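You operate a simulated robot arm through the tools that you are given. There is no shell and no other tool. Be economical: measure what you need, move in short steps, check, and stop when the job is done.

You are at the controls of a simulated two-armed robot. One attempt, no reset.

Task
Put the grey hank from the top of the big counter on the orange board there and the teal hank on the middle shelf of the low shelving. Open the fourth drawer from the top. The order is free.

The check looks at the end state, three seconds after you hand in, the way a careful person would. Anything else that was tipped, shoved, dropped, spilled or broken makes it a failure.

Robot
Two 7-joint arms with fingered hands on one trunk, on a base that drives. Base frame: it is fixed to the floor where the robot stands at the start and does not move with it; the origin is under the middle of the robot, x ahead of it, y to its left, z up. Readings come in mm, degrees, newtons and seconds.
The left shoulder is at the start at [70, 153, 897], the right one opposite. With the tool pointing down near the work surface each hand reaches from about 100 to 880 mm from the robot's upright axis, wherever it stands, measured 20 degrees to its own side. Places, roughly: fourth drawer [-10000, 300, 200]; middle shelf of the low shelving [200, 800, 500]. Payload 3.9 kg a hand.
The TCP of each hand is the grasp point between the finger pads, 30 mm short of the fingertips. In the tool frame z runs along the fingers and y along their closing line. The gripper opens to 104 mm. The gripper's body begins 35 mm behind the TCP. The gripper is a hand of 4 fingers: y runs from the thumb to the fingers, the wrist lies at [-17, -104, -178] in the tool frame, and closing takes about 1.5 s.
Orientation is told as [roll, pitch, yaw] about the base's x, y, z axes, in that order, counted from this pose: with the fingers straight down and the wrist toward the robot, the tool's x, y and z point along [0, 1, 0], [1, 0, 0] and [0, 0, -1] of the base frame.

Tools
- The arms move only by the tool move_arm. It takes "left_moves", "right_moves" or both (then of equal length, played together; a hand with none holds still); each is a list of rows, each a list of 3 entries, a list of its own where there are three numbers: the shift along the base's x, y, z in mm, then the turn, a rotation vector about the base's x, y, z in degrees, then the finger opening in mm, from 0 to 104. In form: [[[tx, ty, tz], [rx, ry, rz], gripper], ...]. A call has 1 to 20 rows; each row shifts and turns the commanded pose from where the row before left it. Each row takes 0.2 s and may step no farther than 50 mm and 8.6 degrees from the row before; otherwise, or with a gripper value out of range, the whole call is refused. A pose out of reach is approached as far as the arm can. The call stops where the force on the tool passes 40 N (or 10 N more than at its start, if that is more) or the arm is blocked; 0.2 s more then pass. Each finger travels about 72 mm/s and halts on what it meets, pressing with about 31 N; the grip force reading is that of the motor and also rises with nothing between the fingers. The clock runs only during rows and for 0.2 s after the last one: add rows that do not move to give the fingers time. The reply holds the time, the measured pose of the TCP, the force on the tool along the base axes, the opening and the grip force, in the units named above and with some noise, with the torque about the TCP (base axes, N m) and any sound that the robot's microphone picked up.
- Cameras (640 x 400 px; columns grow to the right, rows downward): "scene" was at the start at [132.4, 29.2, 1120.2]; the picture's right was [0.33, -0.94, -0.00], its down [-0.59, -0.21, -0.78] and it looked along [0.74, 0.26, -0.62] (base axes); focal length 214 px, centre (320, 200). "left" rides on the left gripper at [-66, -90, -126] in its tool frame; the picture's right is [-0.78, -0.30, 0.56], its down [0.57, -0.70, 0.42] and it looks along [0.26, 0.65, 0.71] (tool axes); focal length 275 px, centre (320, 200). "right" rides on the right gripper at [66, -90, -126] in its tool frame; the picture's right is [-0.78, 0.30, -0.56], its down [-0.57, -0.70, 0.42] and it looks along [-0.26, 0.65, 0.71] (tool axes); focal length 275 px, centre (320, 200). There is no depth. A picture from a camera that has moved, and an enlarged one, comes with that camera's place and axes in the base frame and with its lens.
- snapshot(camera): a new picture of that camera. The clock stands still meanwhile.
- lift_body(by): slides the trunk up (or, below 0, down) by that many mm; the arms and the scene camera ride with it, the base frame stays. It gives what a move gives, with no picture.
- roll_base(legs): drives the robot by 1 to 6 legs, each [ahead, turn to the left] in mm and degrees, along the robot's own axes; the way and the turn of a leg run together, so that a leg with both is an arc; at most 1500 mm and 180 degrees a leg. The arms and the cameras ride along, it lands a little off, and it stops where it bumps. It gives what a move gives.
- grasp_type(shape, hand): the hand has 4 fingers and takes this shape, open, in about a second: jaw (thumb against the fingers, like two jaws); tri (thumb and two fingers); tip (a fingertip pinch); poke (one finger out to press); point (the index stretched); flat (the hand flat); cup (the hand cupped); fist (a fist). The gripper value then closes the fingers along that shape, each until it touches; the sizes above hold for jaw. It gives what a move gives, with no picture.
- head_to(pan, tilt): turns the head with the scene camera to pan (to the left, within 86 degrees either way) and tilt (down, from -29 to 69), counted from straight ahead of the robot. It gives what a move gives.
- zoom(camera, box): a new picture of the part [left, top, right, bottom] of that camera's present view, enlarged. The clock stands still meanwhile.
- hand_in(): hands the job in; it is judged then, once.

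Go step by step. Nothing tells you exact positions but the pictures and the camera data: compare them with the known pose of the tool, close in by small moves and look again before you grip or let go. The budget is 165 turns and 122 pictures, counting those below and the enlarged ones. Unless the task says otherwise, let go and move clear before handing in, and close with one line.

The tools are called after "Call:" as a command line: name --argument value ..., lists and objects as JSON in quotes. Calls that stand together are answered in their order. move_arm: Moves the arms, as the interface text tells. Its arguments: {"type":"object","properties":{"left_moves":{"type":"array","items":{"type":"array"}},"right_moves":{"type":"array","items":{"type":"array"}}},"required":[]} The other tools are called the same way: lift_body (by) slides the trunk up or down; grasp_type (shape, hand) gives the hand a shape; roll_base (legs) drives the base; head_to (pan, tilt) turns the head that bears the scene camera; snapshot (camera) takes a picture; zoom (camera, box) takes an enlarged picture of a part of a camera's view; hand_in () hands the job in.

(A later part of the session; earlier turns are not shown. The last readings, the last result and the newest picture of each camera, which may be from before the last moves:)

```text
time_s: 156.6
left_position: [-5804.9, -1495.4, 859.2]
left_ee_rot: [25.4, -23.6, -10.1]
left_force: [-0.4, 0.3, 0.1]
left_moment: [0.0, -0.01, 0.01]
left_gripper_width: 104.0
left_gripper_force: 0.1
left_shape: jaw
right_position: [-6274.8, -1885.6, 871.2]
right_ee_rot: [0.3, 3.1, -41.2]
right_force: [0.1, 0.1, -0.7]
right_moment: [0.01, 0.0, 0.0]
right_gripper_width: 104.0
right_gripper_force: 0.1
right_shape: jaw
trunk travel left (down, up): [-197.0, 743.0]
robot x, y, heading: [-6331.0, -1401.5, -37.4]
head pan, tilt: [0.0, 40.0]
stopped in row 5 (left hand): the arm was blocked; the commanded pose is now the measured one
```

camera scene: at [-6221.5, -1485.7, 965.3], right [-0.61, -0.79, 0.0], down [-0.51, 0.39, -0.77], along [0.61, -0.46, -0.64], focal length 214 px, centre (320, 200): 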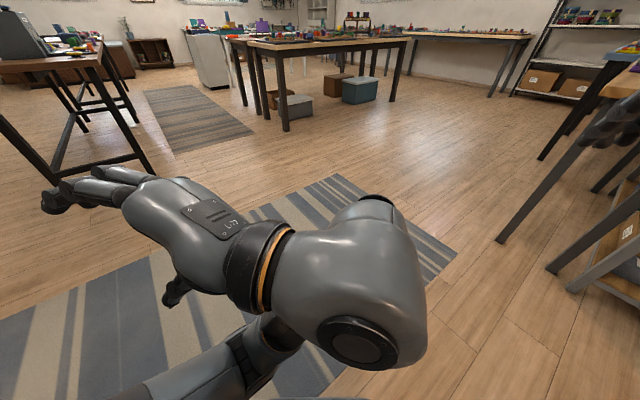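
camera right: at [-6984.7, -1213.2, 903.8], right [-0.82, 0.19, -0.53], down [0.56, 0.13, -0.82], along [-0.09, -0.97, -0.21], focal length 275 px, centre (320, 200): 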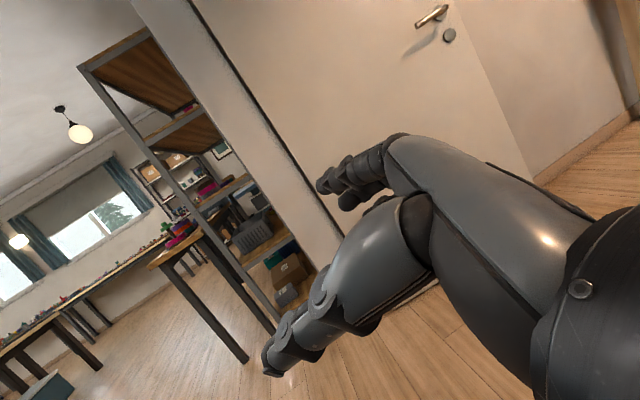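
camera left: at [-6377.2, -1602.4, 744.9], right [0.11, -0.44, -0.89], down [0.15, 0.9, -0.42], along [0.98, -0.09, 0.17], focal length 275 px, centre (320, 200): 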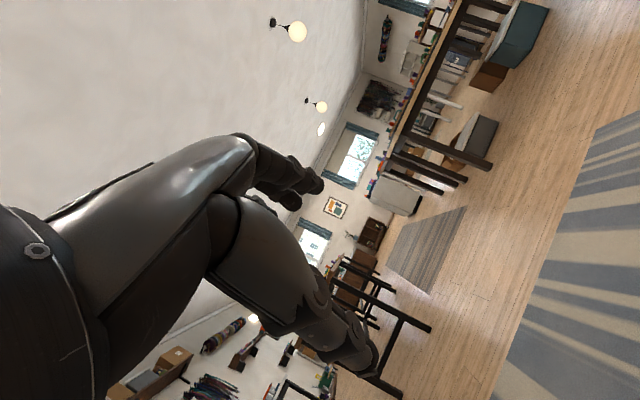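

Good progress. I'll continue the rotation more slowly.

Call:
move_arm --left_moves '[[[2, -3, 0], [-1.15, 2.74, -2.7], 104], [[2, -3, 0], [-1.15, 2.74, -2.7], 104], [[2, -3, 0], [-1.15, 2.74, -2.7], 104], [[2, -3, 0], [-1.15, 2.74, -2.7], 104], [[2, -3, 0], [-1.15, 2.74, -2.7], 104], [[2, -3, 0], [-1.15, 2.74, -2.7], 104], [[2, -3, 0], [-1.15, 2.74, -2.7], 104], [[2, -3, 0], [-1.15, 2.74, -2.7], 104], [[2, -3, 0], [-1.15, 2.74, -2.7], 104], [[2, -3, 0], [-1.15, 2.74, -2.7], 104], [[2, -3, 0], [-1.15, 2.74, -2.7], 104], [[0, 0, 0], [0, 0, 0], 104]]'

Call:
snapshot --camera "scene"

```text
time_s: 158.6
left_position: [-5751.5, -1471.8, 872.5]
left_ee_rot: [7.3, -6.1, -22.0]
left_force: [-1.0, -0.3, 0.1]
left_moment: [0.0, -0.01, 0.01]
left_gripper_width: 104.3
left_gripper_force: 0.0
left_shape: jaw
left hand out of reach, approached as far as the arm can: row 8, 9
right_position: [-6276.0, -1885.2, 871.6]
right_ee_rot: [0.3, 3.0, -41.3]
right_force: [-0.9, -0.2, -1.1]
right_moment: [0.02, -0.04, 0.02]
right_gripper_width: 104.0
right_gripper_force: 0.1
right_shape: jaw
trunk travel left (down, up): [-197.0, 743.0]
robot x, y, heading: [-6330.1, -1404.7, -37.4]
head pan, tilt: [0.0, 40.0]
stopped in row 10 (left hand): the arm was blocked; the commanded pose is now the measured one
```

```text
34 pictures are left
camera scene: at [-6221.4, -1485.6, 965.3], right [-0.61, -0.79, 0.0], down [-0.51, 0.39, -0.77], along [0.61, -0.46, -0.64], focal length 214 px, centre (320, 200)
```

scene: 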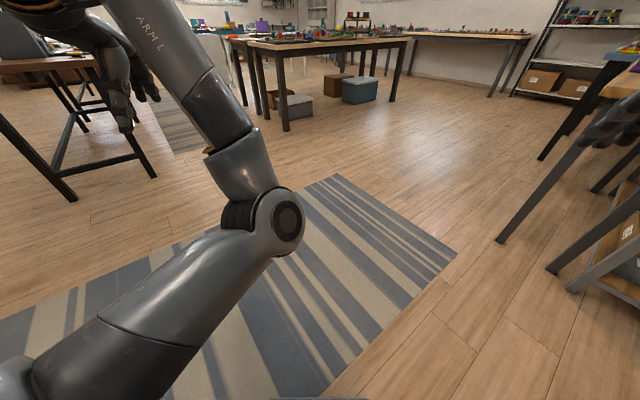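

Arms are tidy now. Next: turn and line up with the middle of the doorway.

Call:
roll_base --legs '[[0, -97], [480, 0], [0, -46]]'

Call:
head_to --pan -10 --tilt 20

Call:
snapshot --camera "scene"

```text
time_s: 167.6
left_position: [-7140.3, -2061.1, 871.8]
left_ee_rot: [7.4, -6.0, -163.5]
left_force: [0.6, -0.5, 0.3]
left_moment: [0.01, -0.02, 0.0]
left_gripper_width: 104.2
left_gripper_force: 0.1
left_shape: jaw
right_position: [-6988.3, -1412.5, 871.3]
right_ee_rot: [0.5, 3.0, 177.3]
right_force: [-0.2, 0.0, -0.5]
right_moment: [0.01, 0.01, -0.02]
right_gripper_width: 103.9
right_gripper_force: 0.0
right_shape: jaw
trunk travel left (down, up): [-197.0, 743.0]
robot x, y, heading: [-6642.8, -1752.9, -179.0]
head pan, tilt: [0.0, 40.0]
```

```text
time_s: 168.4
left_position: [-7141.3, -2061.6, 872.6]
left_ee_rot: [7.4, -6.0, -163.5]
left_force: [0.3, -0.3, 0.1]
left_moment: [0.02, -0.04, 0.01]
left_gripper_width: 104.0
left_gripper_force: 0.1
left_shape: jaw
right_position: [-6987.2, -1412.5, 870.2]
right_ee_rot: [0.2, 2.9, 177.3]
right_force: [-0.3, 0.0, -0.6]
right_moment: [-0.01, -0.01, -0.02]
right_gripper_width: 103.5
right_gripper_force: 0.1
right_shape: jaw
trunk travel left (down, up): [-197.0, 743.0]
robot x, y, heading: [-6643.9, -1753.5, -178.9]
head pan, tilt: [-10.0, 20.0]
```

```text
33 pictures are left
camera scene: at [-6786.7, -1740.9, 996.6], right [0.15, 0.99, 0.0], down [0.34, -0.05, -0.94], along [-0.93, 0.15, -0.34], focal length 214 px, centre (320, 200)
```

scene: 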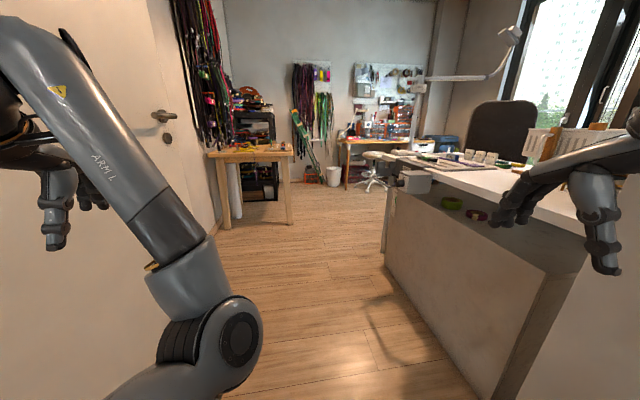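

Inside is an aisle between the door and a cabinet, with a wood-topped desk at the back. Zooming towards the expected drawer location.

Call:
zoom --camera "scene" --box '[270, 60, 510, 210]'

```text
2.67 times, centred on (390, 135) of scene
camera zoom: at [-6786.7, -1740.9, 996.6], right [0.15, 0.99, 0.0], down [0.34, -0.05, -0.94], along [-0.93, 0.15, -0.34], focal length 572 px, centre (133, 373)
```

zoom: 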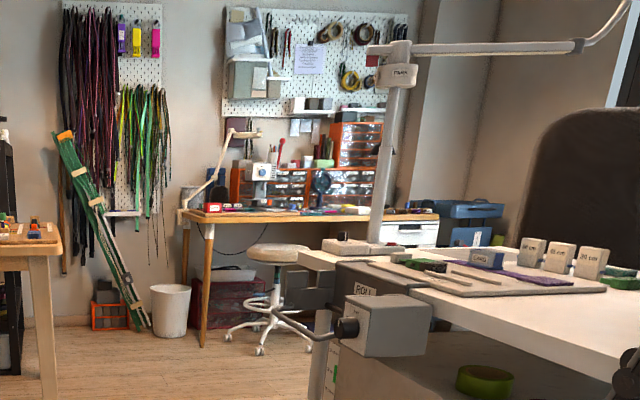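

A white drawer unit stands at about [−10000, 400] behind the counter, and an aisle leads around. I'll narrow the arm spread and then drive in.

Call:
move_arm --left_moves '[[[0, 20, 10], [0, 0, 0], 104], [[0, 20, 10], [0, 0, 0], 104], [[0, 20, 10], [0, 0, 0], 104], [[0, 20, 10], [0, 0, 0], 104]]' --right_moves '[[[-25, -25, 10], [0, 0, 0], 104], [[-25, -25, 10], [0, 0, 0], 104], [[-25, -25, 10], [0, 0, 0], 104], [[-25, -25, 10], [0, 0, 0], 104]]'

Call:
roll_base --legs '[[0, -6], [800, 0]]'

Call:
snapshot --camera "scene"

```text
time_s: 169.6
left_position: [-7145.2, -2050.9, 887.1]
left_ee_rot: [8.3, -2.8, -154.1]
left_force: [0.0, -0.4, -0.6]
left_moment: [-0.01, -0.01, 0.01]
left_gripper_width: 103.9
left_gripper_force: 0.0
left_shape: jaw
right_position: [-7089.7, -1514.6, 911.4]
right_ee_rot: [0.4, 2.9, 177.2]
right_force: [0.4, 0.4, -0.5]
right_moment: [0.0, 0.02, 0.03]
right_gripper_width: 104.0
right_gripper_force: 0.1
right_shape: jaw
trunk travel left (down, up): [-197.0, 743.0]
robot x, y, heading: [-6646.9, -1754.9, -178.9]
head pan, tilt: [-10.0, 20.0]
stopped in row 4 (left hand): the arm was blocked; the commanded pose is now the measured one
```

```text
time_s: 174.4
left_position: [-7972.7, -1929.6, 885.9]
left_ee_rot: [8.2, -3.0, -160.0]
left_force: [-0.2, 0.1, 1.0]
left_moment: [0.0, -0.02, -0.01]
left_gripper_width: 104.0
left_gripper_force: 0.0
left_shape: jaw
right_position: [-7864.3, -1401.8, 911.3]
right_ee_rot: [0.4, 2.9, 171.4]
right_force: [0.7, 0.1, 0.3]
right_moment: [-0.01, 0.01, 0.01]
right_gripper_width: 104.0
right_gripper_force: 0.1
right_shape: jaw
trunk travel left (down, up): [-197.0, 743.0]
robot x, y, heading: [-7448.1, -1687.9, 175.1]
head pan, tilt: [-10.0, 20.0]
```

```text
31 pictures are left
camera scene: at [-7585.3, -1658.2, 996.6], right [0.26, 0.97, 0.0], down [0.33, -0.09, -0.94], along [-0.91, 0.24, -0.34], focal length 214 px, centre (320, 200)
```

scene: 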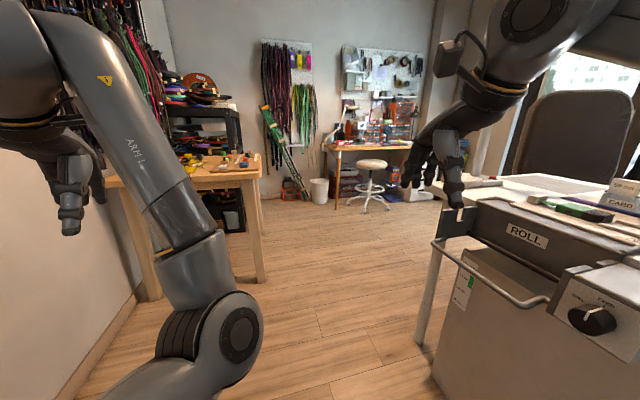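

Clear. Continuing to the corner of the aisle, then turning right behind the counter.

Call:
roll_base --legs '[[0, -4], [810, 0], [0, -27], [500, 0]]'

Call:
head_to --pan -25 --tilt 25

Call:
snapshot --camera "scene"

```text
time_s: 183.1
left_position: [-9253.9, -1239.1, 887.5]
left_ee_rot: [8.2, -3.1, 170.8]
left_force: [0.2, -0.5, 0.0]
left_moment: [-0.01, 0.02, 0.0]
left_gripper_width: 104.1
left_gripper_force: 0.2
left_shape: jaw
right_position: [-8898.5, -831.3, 911.0]
right_ee_rot: [0.4, 2.8, 142.2]
right_force: [-1.2, 0.0, -0.7]
right_moment: [-0.03, 0.01, -0.01]
right_gripper_width: 103.8
right_gripper_force: 0.0
right_shape: jaw
trunk travel left (down, up): [-197.0, 743.0]
robot x, y, heading: [-8675.6, -1285.3, 146.0]
head pan, tilt: [-10.0, 20.0]
```

```text
time_s: 183.9
left_position: [-9253.4, -1240.2, 886.5]
left_ee_rot: [8.2, -3.0, 170.9]
left_force: [-0.1, 0.1, -0.3]
left_moment: [-0.01, -0.03, 0.03]
left_gripper_width: 104.3
left_gripper_force: 0.2
left_shape: jaw
right_position: [-8898.8, -831.5, 910.6]
right_ee_rot: [0.4, 2.9, 142.2]
right_force: [-0.9, -0.8, 0.5]
right_moment: [0.0, 0.01, -0.03]
right_gripper_width: 103.8
right_gripper_force: 0.0
right_shape: jaw
trunk travel left (down, up): [-197.0, 743.0]
robot x, y, heading: [-8675.6, -1286.1, 146.0]
head pan, tilt: [-25.0, 25.0]
```

```text
30 pictures are left
camera scene: at [-8763.1, -1176.6, 988.6], right [0.86, 0.51, 0.0], down [0.22, -0.36, -0.91], along [-0.47, 0.78, -0.42], focal length 214 px, centre (320, 200)
```

scene: 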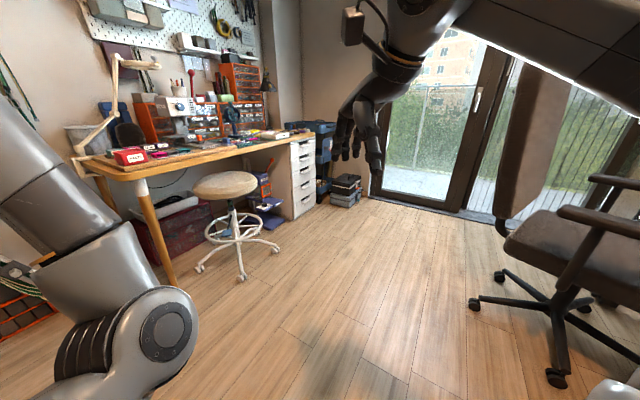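

The white drawer unit stands at the end of the desk. Zooming in.

Call:
zoom --camera "scene" --box '[220, 110, 380, 230]'

```text
3.33 times, centred on (300, 170) of scene
camera zoom: at [-8763.1, -1176.6, 988.6], right [0.86, 0.51, 0.0], down [0.22, -0.36, -0.91], along [-0.47, 0.78, -0.42], focal length 715 px, centre (387, 300)
```

zoom: 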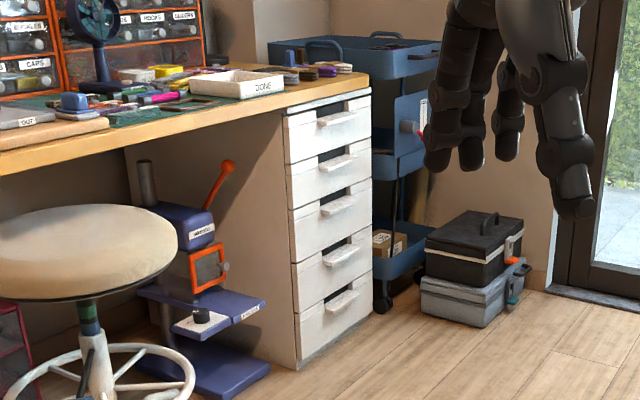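

The unit has five drawers facing +x. The fourth one's handle is at about [−9830, 355, 260]. I'll drive round to stand in front of it.

Call:
roll_base --legs '[[500, 0], [0, -53], [1130, 0], [0, 86]]'

Call:
head_to --pan -12 --tilt 45

Call:
snapshot --camera "scene"

```text
time_s: 198.1
left_position: [-9670.0, -173.5, 886.4]
left_ee_rot: [8.2, -3.1, -155.1]
left_force: [1.2, -0.2, 0.5]
left_moment: [0.04, -0.03, 0.02]
left_gripper_width: 104.2
left_gripper_force: 0.0
left_shape: jaw
right_position: [-9605.1, 363.9, 910.6]
right_ee_rot: [0.4, 2.9, 176.0]
right_force: [0.1, 0.5, 0.5]
right_moment: [0.0, -0.01, 0.03]
right_gripper_width: 103.8
right_gripper_force: 0.2
right_shape: jaw
trunk travel left (down, up): [-197.0, 743.0]
robot x, y, heading: [-9164.6, 114.2, 180.1]
head pan, tilt: [-25.0, 25.0]
```

```text
time_s: 198.9
left_position: [-9669.6, -173.8, 887.2]
left_ee_rot: [8.2, -3.0, -154.9]
left_force: [0.4, -0.5, 0.1]
left_moment: [0.01, 0.03, 0.04]
left_gripper_width: 104.2
left_gripper_force: 0.0
left_shape: jaw
right_position: [-9605.8, 363.4, 910.2]
right_ee_rot: [0.4, 3.0, 176.1]
right_force: [-0.1, 0.6, 0.9]
right_moment: [-0.01, 0.0, -0.02]
right_gripper_width: 103.9
right_gripper_force: 0.0
right_shape: jaw
trunk travel left (down, up): [-197.0, 743.0]
robot x, y, heading: [-9164.2, 117.5, 180.0]
head pan, tilt: [-12.0, 45.0]
```

```text
28 pictures are left
camera scene: at [-9294.3, 131.3, 958.1], right [0.21, 0.98, 0.0], down [0.69, -0.15, -0.71], along [-0.69, 0.15, -0.71], focal length 214 px, centre (320, 200)
```

scene: 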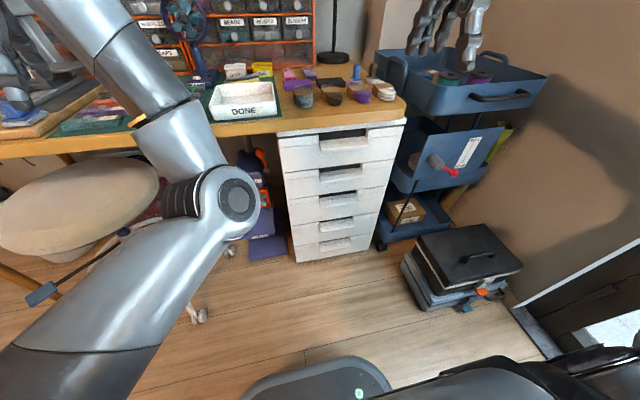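

Well placed. Zooming in on the drawer handles.

Call:
zoom --camera "scene" --box '[265, 110, 415, 270]'

```text
2.50 times, centred on (340, 190) of scene
camera zoom: at [-9294.3, 131.3, 958.1], right [0.21, 0.98, 0.0], down [0.69, -0.15, -0.71], along [-0.69, 0.15, -0.71], focal length 536 px, centre (270, 225)
```

zoom: 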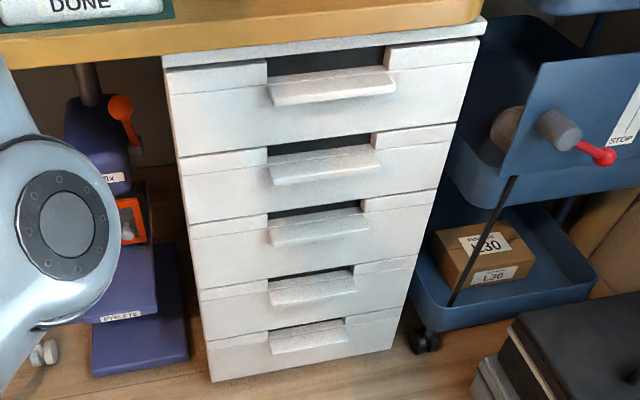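

The fourth ledge handle's front centre comes out at about [−9801, 310, 270]. I'll lower the trunk, then bring the right hand down with the fingers tilted forward.

Call:
lift_body --by -185

Call:
move_arm --right_moves '[[[0, -5, -40], [0, 7.5, 0], 104], [[0, -5, -40], [0, 7.5, 0], 104], [[0, -5, -40], [0, 7.5, 0], 104], [[0, -5, -40], [0, 7.5, 0], 104], [[0, -5, -40], [0, 7.5, 0], 104], [[0, -5, -40], [0, 7.5, 0], 104], [[0, -5, -40], [0, 7.5, 0], 104], [[0, -5, -40], [0, 7.5, 0], 104], [[0, -5, -40], [0, 7.5, 0], 104], [[0, -5, -40], [0, 7.5, 0], 104], [[0, 0, 0], [0, 0, 0], 104]]'

Call:
snapshot --camera "scene"

Call:
snapshot --camera "right"

```text
time_s: 200.9
left_position: [-9669.8, -173.8, 701.7]
left_ee_rot: [8.3, -3.1, -155.1]
left_force: [0.4, -1.2, 0.1]
left_moment: [0.03, -0.02, -0.01]
left_gripper_width: 104.0
left_gripper_force: 0.0
left_shape: jaw
right_position: [-9604.4, 362.2, 726.2]
right_ee_rot: [0.4, 2.9, 176.0]
right_force: [0.1, 0.2, -0.6]
right_moment: [0.01, 0.01, 0.01]
right_gripper_width: 104.0
right_gripper_force: 0.2
right_shape: jaw
trunk travel left (down, up): [-12.0, 928.0]
robot x, y, heading: [-9166.7, 113.5, 179.8]
head pan, tilt: [-12.0, 45.0]
```

```text
time_s: 203.3
left_position: [-9669.0, -173.3, 702.3]
left_ee_rot: [8.2, -3.1, -155.2]
left_force: [0.2, 0.4, 0.5]
left_moment: [-0.02, 0.03, -0.02]
left_gripper_width: 104.0
left_gripper_force: 0.0
left_shape: jaw
right_position: [-9608.5, 340.1, 545.5]
right_ee_rot: [2.8, -30.9, 175.5]
right_force: [0.2, -0.9, -0.5]
right_moment: [-0.01, 0.02, 0.01]
right_gripper_width: 104.1
right_gripper_force: 0.0
right_shape: jaw
right hand out of reach, approached as far as the arm can: row 5, 6, 7, 8, 9, 10
trunk travel left (down, up): [-12.0, 928.0]
robot x, y, heading: [-9165.8, 115.9, 179.8]
head pan, tilt: [-12.0, 45.0]
```

```text
26 pictures are left
camera scene: at [-9294.3, 131.2, 773.0], right [0.21, 0.98, 0.0], down [0.69, -0.15, -0.71], along [-0.69, 0.15, -0.71], focal length 214 px, centre (320, 200)
```

scene: 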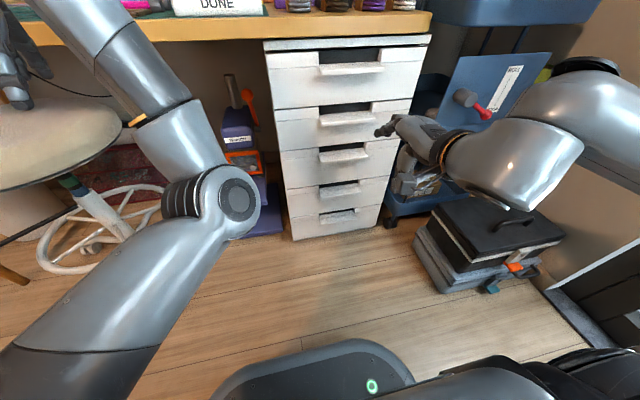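

```text
25 pictures are left
camera right: at [-9470.4, 268.6, 610.2], right [0.07, 0.8, 0.6], down [0.41, 0.52, -0.75], along [-0.91, 0.3, -0.29], focal length 275 px, centre (320, 200)
```

right: 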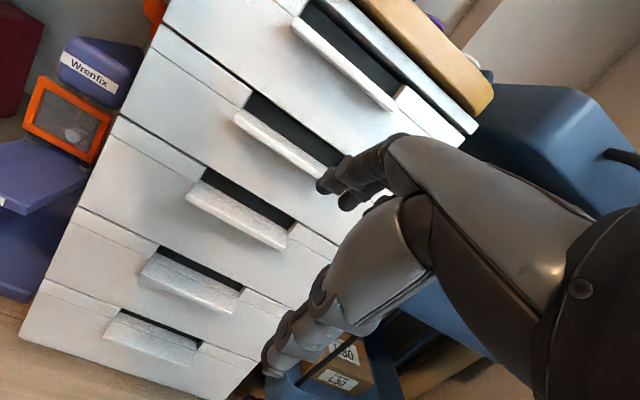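

The tilted hand needs more distance from the body, so I'll back up 120 mm and then continue lowering and tilting.

Call:
roll_base --legs '[[-120, 0]]'

Call:
move_arm --right_moves '[[[-45, 0, -10], [0, 0, 0], 104], [[-45, 0, -10], [0, 0, 0], 104], [[-40, 0, -20], [0, 4, 0], 104], [[-30, -5, -30], [0, 5, 0], 104], [[-10, -5, -40], [0, 5, 0], 104], [[0, -5, -40], [0, 6, 0], 104], [[0, -5, -40], [0, 6, 0], 104], [[0, -5, -30], [0, 6, 0], 104], [[0, -5, -25], [0, 6, 0], 104], [[0, 0, 0], [0, 0, 0], 104]]'

Call:
snapshot --camera "right"

```text
time_s: 204.6
left_position: [-9548.0, -174.6, 702.2]
left_ee_rot: [8.2, -3.1, -155.0]
left_force: [-0.3, -0.2, 0.0]
left_moment: [-0.01, -0.01, 0.0]
left_gripper_width: 104.0
left_gripper_force: 0.0
left_shape: jaw
right_position: [-9487.2, 340.3, 545.5]
right_ee_rot: [2.9, -30.8, 175.4]
right_force: [0.2, 0.2, 0.0]
right_moment: [0.01, 0.02, 0.0]
right_gripper_width: 103.8
right_gripper_force: 0.2
right_shape: jaw
trunk travel left (down, up): [-12.0, 928.0]
robot x, y, heading: [-9045.1, 112.4, 179.8]
head pan, tilt: [-12.0, 45.0]
```

```text
time_s: 206.8
left_position: [-9547.0, -173.5, 701.9]
left_ee_rot: [8.2, -3.2, -155.1]
left_force: [-0.2, -0.2, -0.2]
left_moment: [0.0, 0.01, 0.0]
left_gripper_width: 104.2
left_gripper_force: 0.1
left_shape: jaw
right_position: [-9650.8, 333.9, 460.7]
right_ee_rot: [4.0, -42.2, 174.7]
right_force: [-0.1, -0.1, -0.6]
right_moment: [-0.02, -0.04, 0.0]
right_gripper_width: 104.0
right_gripper_force: 0.1
right_shape: jaw
right hand out of reach, approached as far as the arm can: row 5, 6, 7, 8, 9
trunk travel left (down, up): [-12.0, 928.0]
robot x, y, heading: [-9043.6, 112.8, 179.7]
head pan, tilt: [-12.0, 45.0]
```

```text
24 pictures are left
camera right: at [-9503.6, 261.6, 495.8], right [0.19, 0.8, 0.57], down [0.26, 0.52, -0.81], along [-0.95, 0.3, -0.11], focal length 275 px, centre (320, 200)
```

right: 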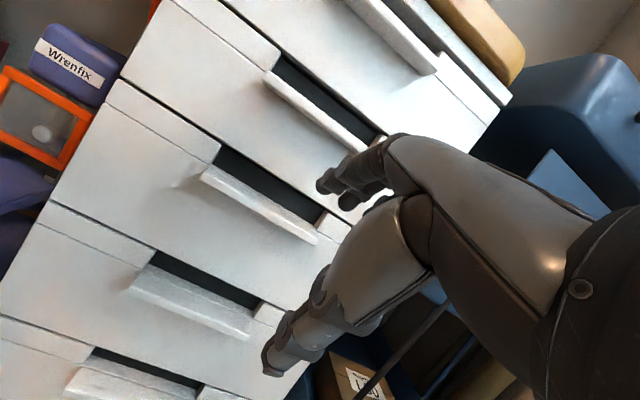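

The tilt is limited at low height, so about 40° is what I get. The slots above the ledges allow the fingertips to hook in from above. Zooming in on the fourth slot.

Call:
zoom --camera "right" --box '[100, 210, 300, 370]'

```text
2.50 times, centred on (200, 290) of right
camera zoom: at [-9503.6, 261.6, 495.8], right [0.19, 0.8, 0.57], down [0.26, 0.52, -0.81], along [-0.95, 0.3, -0.11], focal length 688 px, centre (620, -25)
```

zoom: 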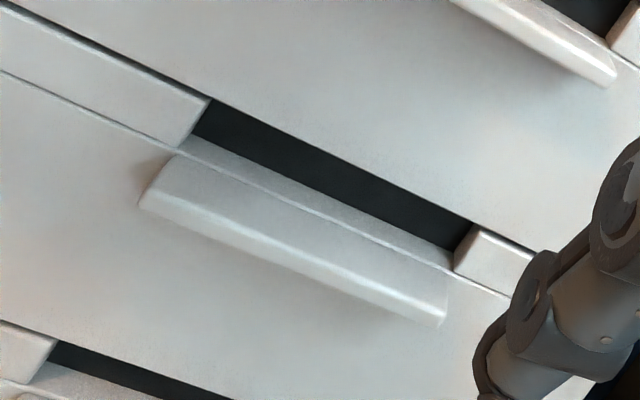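

The fourth slot is at z 270–300 and y 236–387, in the face plane x≈−9840, and the ledge protrudes to −9801. A flatter approach needs a more stretched arm, so I'll back up further and tilt more.

Call:
roll_base --legs '[[-110, 0]]'

Call:
move_arm --right_moves '[[[-45, -4, 0], [0, 0, 0], 104], [[-45, -4, 0], [0, 0, 0], 104], [[-40, -4, -5], [0, 4, 0], 104], [[-30, -4, -10], [0, 5, 0], 104], [[-10, -4, -20], [0, 5, 0], 104], [[0, 0, -25], [0, 5, 0], 104], [[0, 0, -25], [0, 5, 0], 104], [[0, 0, -25], [0, 5, 0], 104], [[0, 0, 0], [0, 0, 0], 104]]'

```text
time_s: 208.0
left_position: [-9439.0, -173.4, 701.7]
left_ee_rot: [8.2, -3.2, -155.1]
left_force: [0.3, -0.4, -0.5]
left_moment: [0.01, 0.0, -0.04]
left_gripper_width: 104.1
left_gripper_force: 0.1
left_shape: jaw
right_position: [-9541.6, 333.5, 459.2]
right_ee_rot: [4.1, -42.1, 174.7]
right_force: [-0.5, 0.2, 0.3]
right_moment: [-0.02, 0.0, 0.0]
right_gripper_width: 103.9
right_gripper_force: 0.1
right_shape: jaw
trunk travel left (down, up): [-12.0, 928.0]
robot x, y, heading: [-8936.8, 109.8, 179.8]
head pan, tilt: [-12.0, 45.0]
```

```text
time_s: 210.0
left_position: [-9438.5, -174.8, 701.8]
left_ee_rot: [8.3, -3.1, -155.1]
left_force: [-0.2, -0.2, 0.2]
left_moment: [0.05, -0.02, 0.02]
left_gripper_width: 104.1
left_gripper_force: 0.0
left_shape: jaw
right_position: [-9642.3, 338.8, 507.7]
right_ee_rot: [5.0, -47.0, 173.1]
right_force: [0.3, 0.2, -0.4]
right_moment: [0.04, -0.02, 0.02]
right_gripper_width: 104.0
right_gripper_force: 0.0
right_shape: jaw
right hand out of reach, approached as far as the arm can: row 2, 3, 4, 5, 6, 7, 8
trunk travel left (down, up): [-12.0, 928.0]
robot x, y, heading: [-8934.3, 113.8, 179.7]
head pan, tilt: [-12.0, 45.0]
```

This arm's elbow-up posture limits the tilt at low height. The left arm has its elbow low and suits this better, so I'll retract the right hand and shift the base to put the left hand in front of the drawer.

Call:
move_arm --right_moves '[[[25, 2, 25], [0, -5.5, 0], 104], [[25, 2, 25], [0, -5.5, 0], 104], [[25, 2, 25], [0, -5.5, 0], 104], [[25, 2, 25], [0, -5.5, 0], 104], [[25, 2, 25], [0, -5.5, 0], 104], [[25, 2, 25], [0, -5.5, 0], 104], [[25, 2, 25], [0, -5.5, 0], 104], [[25, 2, 25], [0, -5.5, 0], 104], [[10, 2, 20], [0, 0, 0], 104]]'

Call:
roll_base --legs '[[200, 0], [0, 50], [-500, 0], [0, -50]]'

Call:
head_to --pan 15 --tilt 35

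Call:
snapshot --camera "scene"

```text
time_s: 212.0
left_position: [-9438.7, -174.3, 701.5]
left_ee_rot: [8.2, -3.2, -155.1]
left_force: [-0.7, 0.8, 0.7]
left_moment: [-0.05, 0.01, 0.02]
left_gripper_width: 103.8
left_gripper_force: 0.1
left_shape: jaw
right_position: [-9431.9, 357.7, 729.1]
right_ee_rot: [0.2, -3.1, 175.2]
right_force: [-0.1, 1.0, 0.1]
right_moment: [0.0, -0.02, -0.01]
right_gripper_width: 103.9
right_gripper_force: 0.1
right_shape: jaw
trunk travel left (down, up): [-12.0, 928.0]
robot x, y, heading: [-8933.0, 111.9, 180.1]
head pan, tilt: [-12.0, 45.0]
```

```text
time_s: 220.7
left_position: [-9315.9, 216.9, 701.8]
left_ee_rot: [8.2, -3.1, -155.6]
left_force: [-0.1, 0.0, 0.1]
left_moment: [0.01, 0.04, -0.03]
left_gripper_width: 104.2
left_gripper_force: 0.0
left_shape: jaw
right_position: [-9306.3, 746.4, 729.0]
right_ee_rot: [0.3, -3.2, 174.7]
right_force: [0.1, 0.2, 1.0]
right_moment: [-0.01, 0.01, -0.03]
right_gripper_width: 104.0
right_gripper_force: 0.0
right_shape: jaw
trunk travel left (down, up): [-12.0, 928.0]
robot x, y, heading: [-8811.4, 497.3, 179.4]
head pan, tilt: [-12.0, 45.0]
```

```text
time_s: 221.6
left_position: [-9315.3, 213.9, 702.4]
left_ee_rot: [8.2, -3.1, -155.6]
left_force: [0.2, 0.4, 0.2]
left_moment: [-0.01, -0.02, 0.0]
left_gripper_width: 103.8
left_gripper_force: 0.1
left_shape: jaw
right_position: [-9305.5, 746.9, 728.8]
right_ee_rot: [0.2, -3.2, 174.7]
right_force: [-0.1, 0.6, -0.3]
right_moment: [0.0, 0.0, 0.0]
right_gripper_width: 103.8
right_gripper_force: 0.2
right_shape: jaw
trunk travel left (down, up): [-12.0, 928.0]
robot x, y, heading: [-8812.0, 497.2, 179.2]
head pan, tilt: [15.0, 35.0]
```

```text
22 pictures are left
camera scene: at [-8944.1, 477.0, 787.8], right [-0.25, 0.97, 0.0], down [0.56, 0.14, -0.82], along [-0.79, -0.2, -0.57], focal length 214 px, centre (320, 200)
```

scene: 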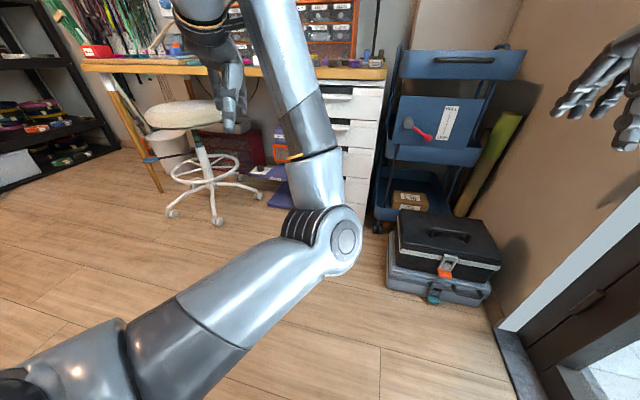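

The left hand is now in front of the drawer line. I'll lower and tilt it here in the open and see how far it goes.

Call:
move_arm --left_moves '[[[-10, 7, -30], [0, 0, -3], 104], [[-10, 7, -30], [0, 3, -3], 104], [[-10, 7, -30], [0, 6, -3], 104], [[-10, 7, -30], [0, 6, -3], 104], [[-10, 7, -30], [0, 6, -3], 104], [[-10, 7, -30], [0, 6, -3], 104], [[-10, 7, -30], [0, 6, -3], 104], [[-10, 7, -30], [0, 6, -2], 104], [[-10, 7, -30], [0, 6, 0], 104], [[-10, 7, -30], [0, 6, 0], 104], [[-10, 7, -30], [0, 6, 0], 104], [[-10, 7, -30], [0, 6, 0], 104], [[0, 0, 0], [0, 0, 0], 104]]'

Call:
snapshot --camera "scene"

```text
time_s: 223.1
left_position: [-9380.2, 215.9, 543.7]
left_ee_rot: [9.1, -35.3, -172.7]
left_force: [0.1, 0.5, -0.5]
left_moment: [-0.01, -0.01, 0.01]
left_gripper_width: 104.0
left_gripper_force: 0.1
left_shape: jaw
right_position: [-9305.2, 746.6, 729.5]
right_ee_rot: [0.2, -3.2, 174.7]
right_force: [0.1, -0.8, 1.0]
right_moment: [0.0, 0.01, 0.0]
right_gripper_width: 103.8
right_gripper_force: 0.0
right_shape: jaw
trunk travel left (down, up): [-12.0, 928.0]
robot x, y, heading: [-8813.2, 498.5, 179.5]
head pan, tilt: [15.0, 35.0]
stopped in row 7 (left hand): the arm was blocked; the commanded pose is now the measured one
```

```text
21 pictures are left
camera scene: at [-8943.9, 477.1, 787.9], right [-0.25, 0.97, 0.0], down [0.56, 0.14, -0.82], along [-0.79, -0.2, -0.57], focal length 214 px, centre (320, 200)
```

scene: 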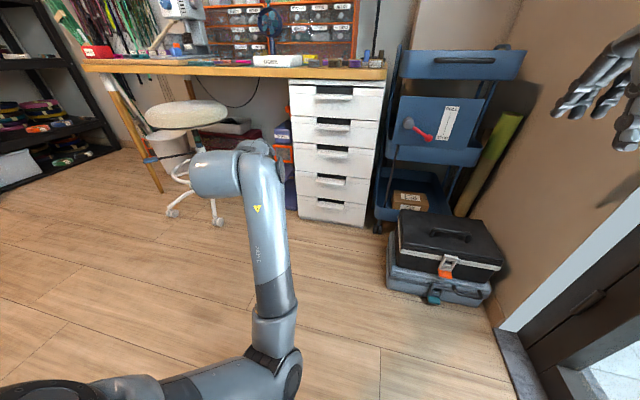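

The elbow stays low. I'll continue in smaller steps.

Call:
move_arm --left_moves '[[[-8, 4, -15], [0, 3, 0], 104], [[-8, 4, -15], [0, 3, 0], 104], [[-8, 4, -15], [0, 3, 0], 104], [[-8, 4, -15], [0, 3, 0], 104], [[-8, 4, -15], [0, 3, 0], 104], [[-8, 4, -15], [0, 3, 0], 104], [[-8, 4, -15], [0, 3, 0], 104], [[-8, 4, -15], [0, 3, 0], 104], [[-8, 4, -15], [0, 3, 0], 104], [[-8, 4, -15], [0, 3, 0], 104], [[-8, 4, -15], [0, 3, 0], 104], [[-8, 4, -15], [0, 3, 0], 104], [[0, 0, 0], [0, 0, 0], 104]]'

```text
time_s: 224.3
left_position: [-9431.9, 235.0, 564.8]
left_ee_rot: [17.0, -60.4, 179.9]
left_force: [1.1, 0.8, -0.2]
left_moment: [0.0, 0.03, 0.04]
left_gripper_width: 104.1
left_gripper_force: 0.1
left_shape: jaw
right_position: [-9304.3, 748.1, 728.8]
right_ee_rot: [0.3, -3.2, 174.7]
right_force: [0.4, 0.7, -0.2]
right_moment: [0.01, 0.0, 0.02]
right_gripper_width: 103.6
right_gripper_force: 0.1
right_shape: jaw
trunk travel left (down, up): [-12.0, 928.0]
robot x, y, heading: [-8809.5, 495.2, 179.2]
head pan, tilt: [15.0, 35.0]
stopped in row 6 (left hand): the arm was blocked; the commanded pose is now the measured one
```

Tilt is 60° now. Next I'll go straight down holding the tilt.

Call:
move_arm --left_moves '[[[0, 3, -15], [0, 0, 0], 104], [[0, 3, -15], [0, 0, 0], 104], [[0, 3, -15], [0, 0, 0], 104], [[0, 3, -15], [0, 0, 0], 104], [[0, 3, -15], [0, 0, 0], 104], [[0, 3, -15], [0, 0, 0], 104], [[0, 3, -15], [0, 0, 0], 104], [[0, 3, -15], [0, 0, 0], 104]]'

Call:
snapshot --camera "scene"

```text
time_s: 225.4
left_position: [-9435.1, 257.5, 592.8]
left_ee_rot: [31.3, -68.8, 165.9]
left_force: [0.3, -1.2, -0.1]
left_moment: [0.02, 0.02, 0.0]
left_gripper_width: 104.0
left_gripper_force: 0.0
left_shape: jaw
right_position: [-9303.7, 749.1, 730.8]
right_ee_rot: [0.4, -3.4, 174.8]
right_force: [0.6, -0.1, 0.2]
right_moment: [0.01, -0.01, 0.0]
right_gripper_width: 103.7
right_gripper_force: 0.0
right_shape: jaw
trunk travel left (down, up): [-12.0, 928.0]
robot x, y, heading: [-8811.5, 498.9, 179.5]
head pan, tilt: [15.0, 35.0]
stopped in row 5 (left hand): the arm was blocked; the commanded pose is now the measured one
```

```text
20 pictures are left
camera scene: at [-8942.0, 479.1, 788.3], right [-0.25, 0.97, 0.0], down [0.55, 0.14, -0.82], along [-0.8, -0.21, -0.57], focal length 214 px, centre (320, 200)
```

scene: 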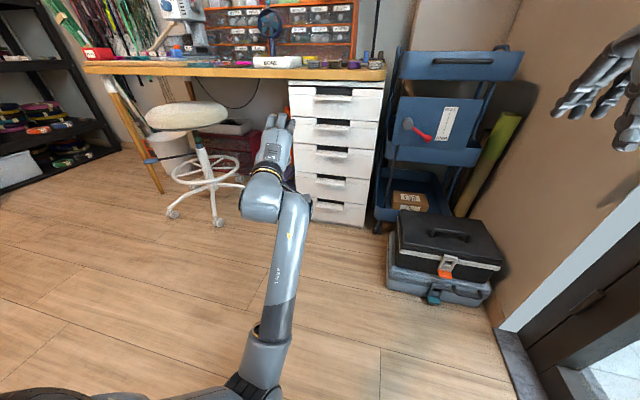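

The low elbow is touching the robot's own base. I'll raise the trunk slightly, stretch the arm forward so the elbow leaves the base, and straighten the hand.

Call:
lift_body --by 90

Call:
move_arm --left_moves '[[[-23, 6, -10], [2, -1.7, -2.3], 104], [[-23, 6, -10], [2, -1.7, -2.3], 104], [[-23, 6, -15], [2, -1.7, -2.3], 104], [[-23, 6, -15], [2, -1.7, -2.3], 104], [[-23, 6, -15], [2, -1.7, -2.3], 104], [[-23, 6, -15], [2, -1.7, -2.3], 104]]'

Call:
move_arm --left_moves '[[[-8, 2, -18], [0, 0, 0], 104], [[-8, 2, -18], [0, 0, 0], 104], [[-8, 2, -18], [0, 0, 0], 104], [[-8, 2, -18], [0, 0, 0], 104], [[-8, 2, -18], [0, 0, 0], 104], [[-8, 2, -18], [0, 0, 0], 104]]'

Call:
snapshot --camera "scene"

```text
time_s: 226.7
left_position: [-9437.4, 254.8, 678.4]
left_ee_rot: [30.6, -68.6, 166.7]
left_force: [0.6, -0.6, 0.6]
left_moment: [-0.03, 0.0, 0.0]
left_gripper_width: 104.0
left_gripper_force: 0.1
left_shape: jaw
right_position: [-9306.2, 748.0, 818.2]
right_ee_rot: [0.2, -3.2, 174.8]
right_force: [-0.2, 0.3, 0.1]
right_moment: [0.0, 0.0, 0.02]
right_gripper_width: 103.8
right_gripper_force: 0.0
right_shape: jaw
trunk travel left (down, up): [-102.0, 838.0]
robot x, y, heading: [-8806.9, 498.3, 179.3]
head pan, tilt: [15.0, 35.0]
```

```text
time_s: 228.1
left_position: [-9577.3, 290.5, 600.6]
left_ee_rot: [0.0, -59.5, -179.8]
left_force: [0.1, -1.3, -0.4]
left_moment: [0.0, -0.03, -0.06]
left_gripper_width: 104.2
left_gripper_force: 0.0
left_shape: jaw
right_position: [-9305.1, 747.1, 818.6]
right_ee_rot: [0.3, -3.2, 174.7]
right_force: [-0.4, 0.2, -0.1]
right_moment: [-0.04, -0.02, -0.01]
right_gripper_width: 104.0
right_gripper_force: 0.1
right_shape: jaw
trunk travel left (down, up): [-102.0, 838.0]
robot x, y, heading: [-8809.8, 494.0, 179.2]
head pan, tilt: [15.0, 35.0]
```

```text
time_s: 229.4
left_position: [-9626.0, 304.7, 492.9]
left_ee_rot: [0.1, -59.4, -179.7]
left_force: [-0.8, 0.0, -0.6]
left_moment: [-0.04, 0.01, -0.02]
left_gripper_width: 104.1
left_gripper_force: 0.1
left_shape: jaw
right_position: [-9305.8, 746.4, 818.5]
right_ee_rot: [0.1, -3.2, 174.7]
right_force: [0.1, -0.6, 0.3]
right_moment: [0.0, 0.0, -0.03]
right_gripper_width: 104.0
right_gripper_force: 0.2
right_shape: jaw
trunk travel left (down, up): [-102.0, 838.0]
robot x, y, heading: [-8805.9, 493.8, 179.3]
head pan, tilt: [15.0, 35.0]
```

```text
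19 pictures are left
camera scene: at [-8944.2, 476.9, 877.8], right [-0.25, 0.97, 0.0], down [0.56, 0.14, -0.82], along [-0.79, -0.2, -0.57], focal length 214 px, centre (320, 200)
```

scene: 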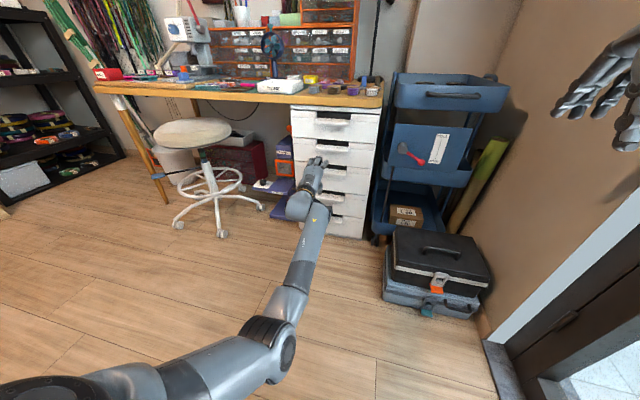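

Working well: tilt 60° and going down. I'll roll forward a little and continue lowering to the approach point.

Call:
roll_base --legs '[[70, 0]]'

Call:
move_arm --left_moves '[[[10, 1, -20], [0, 0, 0], 104], [[10, 1, -20], [0, 0, 0], 104], [[10, 1, -20], [0, 0, 0], 104], [[10, 1, -20], [0, 0, 0], 104], [[5, 0, -20], [0, 0, 0], 104], [[5, 0, -20], [0, 0, 0], 104], [[0, 0, -20], [0, 0, 0], 104], [[0, 0, -20], [0, 0, 0], 104], [[0, 0, -10], [0, 0, 0], 104]]'

Call:
snapshot --camera "left"

```text
time_s: 230.5
left_position: [-9694.5, 304.0, 492.2]
left_ee_rot: [0.2, -59.4, -179.6]
left_force: [0.1, -0.3, -0.1]
left_moment: [0.02, -0.03, -0.01]
left_gripper_width: 104.1
left_gripper_force: 0.0
left_shape: jaw
right_position: [-9375.2, 746.3, 818.2]
right_ee_rot: [0.1, -3.2, 174.9]
right_force: [-0.6, 0.4, -0.1]
right_moment: [0.0, 0.01, 0.0]
right_gripper_width: 103.9
right_gripper_force: 0.1
right_shape: jaw
trunk travel left (down, up): [-102.0, 838.0]
robot x, y, heading: [-8877.7, 495.8, 179.4]
head pan, tilt: [15.0, 35.0]
```

```text
time_s: 232.5
left_position: [-9643.7, 308.5, 322.3]
left_ee_rot: [0.0, -59.5, -179.6]
left_force: [-0.1, -0.3, -0.7]
left_moment: [-0.01, -0.01, -0.03]
left_gripper_width: 103.8
left_gripper_force: 0.0
left_shape: jaw
right_position: [-9373.5, 747.7, 819.6]
right_ee_rot: [0.2, -3.1, 174.7]
right_force: [0.6, 0.4, 0.3]
right_moment: [-0.03, 0.01, -0.01]
right_gripper_width: 103.8
right_gripper_force: 0.0
right_shape: jaw
trunk travel left (down, up): [-102.0, 838.0]
robot x, y, heading: [-8878.1, 495.1, 179.3]
head pan, tilt: [15.0, 35.0]
```

```text
18 pictures are left
camera left: at [-9492.2, 376.3, 308.7], right [-0.34, 0.77, -0.54], down [-0.01, -0.57, -0.82], along [-0.94, -0.27, 0.2], focal length 275 px, centre (320, 200)
```

left: 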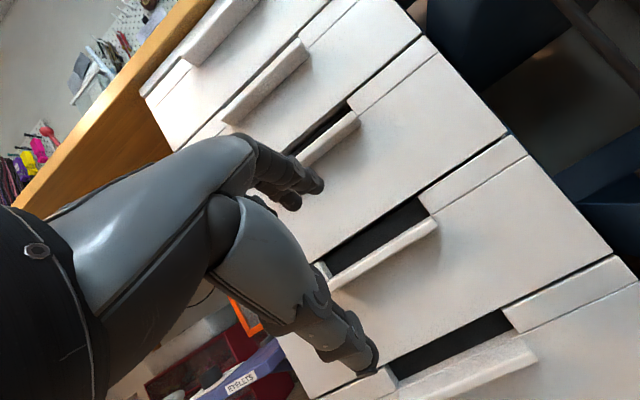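

The approach works and the left camera shows the fourth slot clearly. Lowering a bit more and rolling closer.

Call:
move_arm --left_moves '[[[0, 1, -15], [0, 0, 0], 104], [[0, 1, -15], [0, 0, 0], 104], [[0, 0, 0], [0, 0, 0], 104]]'

Call:
roll_base --legs '[[105, 0]]'

Call:
zoom --camera "left" --box '[220, 100, 500, 300]'

```text
time_s: 233.3
left_position: [-9644.3, 310.9, 293.1]
left_ee_rot: [0.2, -59.5, -179.8]
left_force: [-0.1, 0.4, 0.0]
left_moment: [0.03, -0.01, 0.01]
left_gripper_width: 104.2
left_gripper_force: 0.0
left_shape: jaw
right_position: [-9375.0, 747.4, 818.8]
right_ee_rot: [0.1, -3.1, 174.8]
right_force: [-0.2, 0.2, 0.7]
right_moment: [0.02, 0.01, 0.0]
right_gripper_width: 104.1
right_gripper_force: 0.0
right_shape: jaw
trunk travel left (down, up): [-102.0, 838.0]
robot x, y, heading: [-8878.5, 496.9, 179.4]
head pan, tilt: [15.0, 35.0]
```

```text
time_s: 234.4
left_position: [-9746.5, 313.5, 291.7]
left_ee_rot: [0.0, -59.4, -179.8]
left_force: [-0.1, 0.2, 0.0]
left_moment: [-0.03, 0.0, -0.05]
left_gripper_width: 104.0
left_gripper_force: 0.1
left_shape: jaw
right_position: [-9473.6, 750.1, 818.7]
right_ee_rot: [0.2, -3.3, 174.6]
right_force: [-0.2, 0.3, -0.5]
right_moment: [0.03, 0.0, -0.01]
right_gripper_width: 103.9
right_gripper_force: 0.1
right_shape: jaw
trunk travel left (down, up): [-102.0, 838.0]
robot x, y, heading: [-8975.2, 503.7, 179.2]
head pan, tilt: [15.0, 35.0]
```

```text
2.00 times, centred on (360, 200) of left
camera zoom: at [-9593.1, 381.1, 278.7], right [-0.33, 0.77, -0.54], down [-0.01, -0.57, -0.82], along [-0.94, -0.27, 0.2], focal length 551 px, centre (240, 200)
```

zoom: 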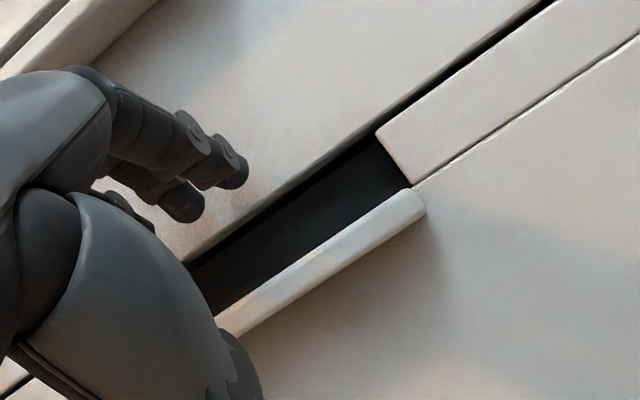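

Refined: the face is at x≈−9815, with the slot at z 288–314 and y 238–377. The fingertips are just above it, so I'll lower 19 mm and start entering along the finger direction.

Call:
move_arm --left_moves '[[[0, -3, -10], [0, 0, 0], 104], [[0, -2, -9], [0, 0, 0], 104], [[-10, 0, -6], [0, 0, 0], 104], [[-8, 0, -5], [0, 0, 0], 104], [[0, 0, 0], [0, 0, 0], 104]]'

Call:
zoom --camera "left" --box '[220, 100, 500, 300]'

```text
time_s: 235.6
left_position: [-9763.0, 308.0, 261.4]
left_ee_rot: [0.1, -59.5, -179.7]
left_force: [4.5, 0.7, 0.3]
left_moment: [-0.02, 0.19, 0.01]
left_gripper_width: 103.8
left_gripper_force: 0.1
left_shape: jaw
right_position: [-9474.1, 749.5, 819.5]
right_ee_rot: [0.2, -3.1, 174.5]
right_force: [-0.1, 0.0, 0.2]
right_moment: [0.0, -0.01, -0.03]
right_gripper_width: 103.7
right_gripper_force: 0.1
right_shape: jaw
trunk travel left (down, up): [-102.0, 838.0]
robot x, y, heading: [-8979.5, 500.0, 179.3]
head pan, tilt: [15.0, 35.0]
```

```text
2.00 times, centred on (360, 200) of left
camera zoom: at [-9611.0, 376.1, 248.1], right [-0.33, 0.77, -0.54], down [-0.01, -0.57, -0.82], along [-0.94, -0.27, 0.2], focal length 551 px, centre (240, 200)
```

zoom: 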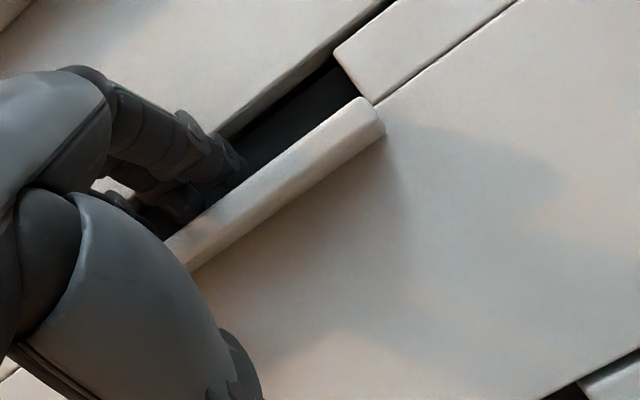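

The tips are at the slot mouth with light contact. Raising 3 mm and advancing into it.

Call:
move_arm --left_moves '[[[0, 0, 4], [0, 0, 0], 104], [[-8, 0, -1], [0, 0, 0], 104], [[-8, 0, -3], [0, 0, 0], 104], [[-8, 0, -4], [0, 0, 0], 104], [[0, 0, 0], [0, 0, 0], 104]]'

Call:
zoom --camera "left" --box '[220, 100, 500, 300]'

```text
time_s: 236.6
left_position: [-9773.1, 311.3, 259.4]
left_ee_rot: [-1.2, -59.1, -178.9]
left_force: [9.3, 0.6, -6.7]
left_moment: [-0.02, 0.34, 0.12]
left_gripper_width: 102.4
left_gripper_force: 0.1
left_shape: jaw
left hand out of reach, approached as far as the arm can: row 3, 4
right_position: [-9474.0, 749.8, 819.3]
right_ee_rot: [0.2, -3.2, 174.6]
right_force: [0.3, -0.1, 0.0]
right_moment: [-0.02, 0.0, -0.02]
right_gripper_width: 103.8
right_gripper_force: 0.2
right_shape: jaw
trunk travel left (down, up): [-102.0, 838.0]
robot x, y, heading: [-8978.3, 501.4, 179.8]
head pan, tilt: [15.0, 35.0]
stopped in row 4 (left hand): the force on the tool passed its limit (the readings are from after the stop); the commanded pose is now the measured one
```

```text
2.00 times, centred on (360, 200) of left
camera zoom: at [-9619.4, 378.6, 247.7], right [-0.33, 0.78, -0.53], down [-0.01, -0.56, -0.83], along [-0.94, -0.27, 0.19], focal length 551 px, centre (240, 200)
```

zoom: 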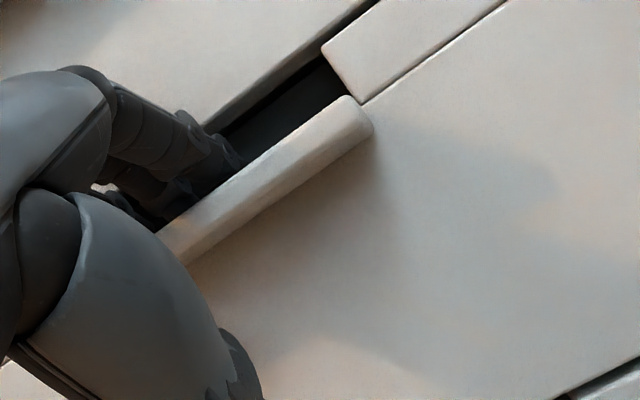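

The tips are about 10 mm inside the slot. I'll close the jaw so fingers on top and thumb below pinch the ledge.

Call:
move_arm --left_moves '[[[0, 0, 0], [0, 0, 0], 70], [[0, 0, 0], [0, 0, 0], 40], [[0, 0, 0], [0, 0, 0], 10], [[0, 0, 0], [0, 0, 0], 0], [[0, 0, 0], [0, 0, 0], 0], [[0, 0, 0], [0, 0, 0], 0], [[0, 0, 0], [0, 0, 0], 0], [[0, 0, 0], [0, 0, 0], 0]]'

Call:
zoom --camera "left" --box '[220, 100, 500, 300]'

```text
time_s: 238.4
left_position: [-9772.2, 312.2, 263.8]
left_ee_rot: [-1.4, -59.7, -178.7]
left_force: [17.0, 4.5, 4.8]
left_moment: [-0.29, 1.89, -0.01]
left_gripper_width: 32.2
left_gripper_force: 30.8
left_shape: jaw
right_position: [-9472.9, 748.6, 819.3]
right_ee_rot: [0.2, -3.4, 174.8]
right_force: [0.4, -0.9, 0.0]
right_moment: [0.0, 0.02, -0.02]
right_gripper_width: 103.6
right_gripper_force: 0.2
right_shape: jaw
trunk travel left (down, up): [-102.0, 838.0]
robot x, y, heading: [-8978.4, 499.6, 179.9]
head pan, tilt: [15.0, 35.0]
```

```text
2.00 times, centred on (360, 200) of left
camera zoom: at [-9620.3, 378.4, 251.0], right [-0.33, 0.78, -0.53], down [-0.01, -0.56, -0.83], along [-0.94, -0.27, 0.2], focal length 551 px, centre (240, 200)
```

zoom: 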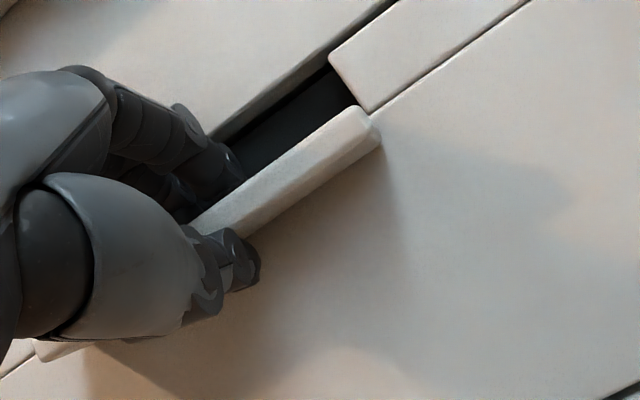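

The ledge is pinched at 32 mm opening. Pulling gently now by moving the hand back 60 mm.

Call:
move_arm --left_moves '[[[6, 0, 0], [0, 0, 0], 0], [[10, 0, 0], [0, 0, 0], 0], [[10, 0, 0], [0, 0, 0], 0], [[10, 0, 0], [0, 0, 0], 0], [[10, 0, 0], [0, 0, 0], 0], [[10, 0, 0], [0, 0, 0], 0]]'

Call:
snapshot --camera "left"

```text
time_s: 239.8
left_position: [-9715.5, 311.1, 264.6]
left_ee_rot: [-1.4, -59.6, -178.7]
left_force: [0.0, 1.9, 5.7]
left_moment: [-0.13, 0.82, -0.09]
left_gripper_width: 32.0
left_gripper_force: 30.7
left_shape: jaw
right_position: [-9473.6, 746.9, 820.1]
right_ee_rot: [0.1, -3.3, 174.7]
right_force: [0.0, 0.3, -0.5]
right_moment: [0.03, -0.01, -0.01]
right_gripper_width: 103.9
right_gripper_force: 0.0
right_shape: jaw
trunk travel left (down, up): [-102.0, 838.0]
robot x, y, heading: [-8980.5, 497.8, 179.6]
head pan, tilt: [15.0, 35.0]
```

```text
13 pictures are left
camera left: at [-9564.3, 378.2, 251.5], right [-0.33, 0.78, -0.53], down [-0.01, -0.56, -0.83], along [-0.94, -0.27, 0.2], focal length 275 px, centre (320, 200)
```

left: 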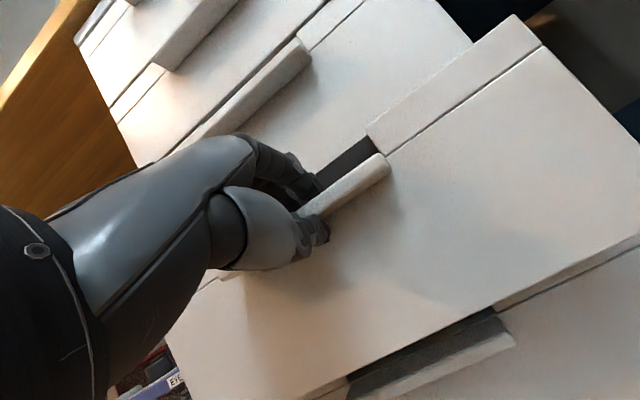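

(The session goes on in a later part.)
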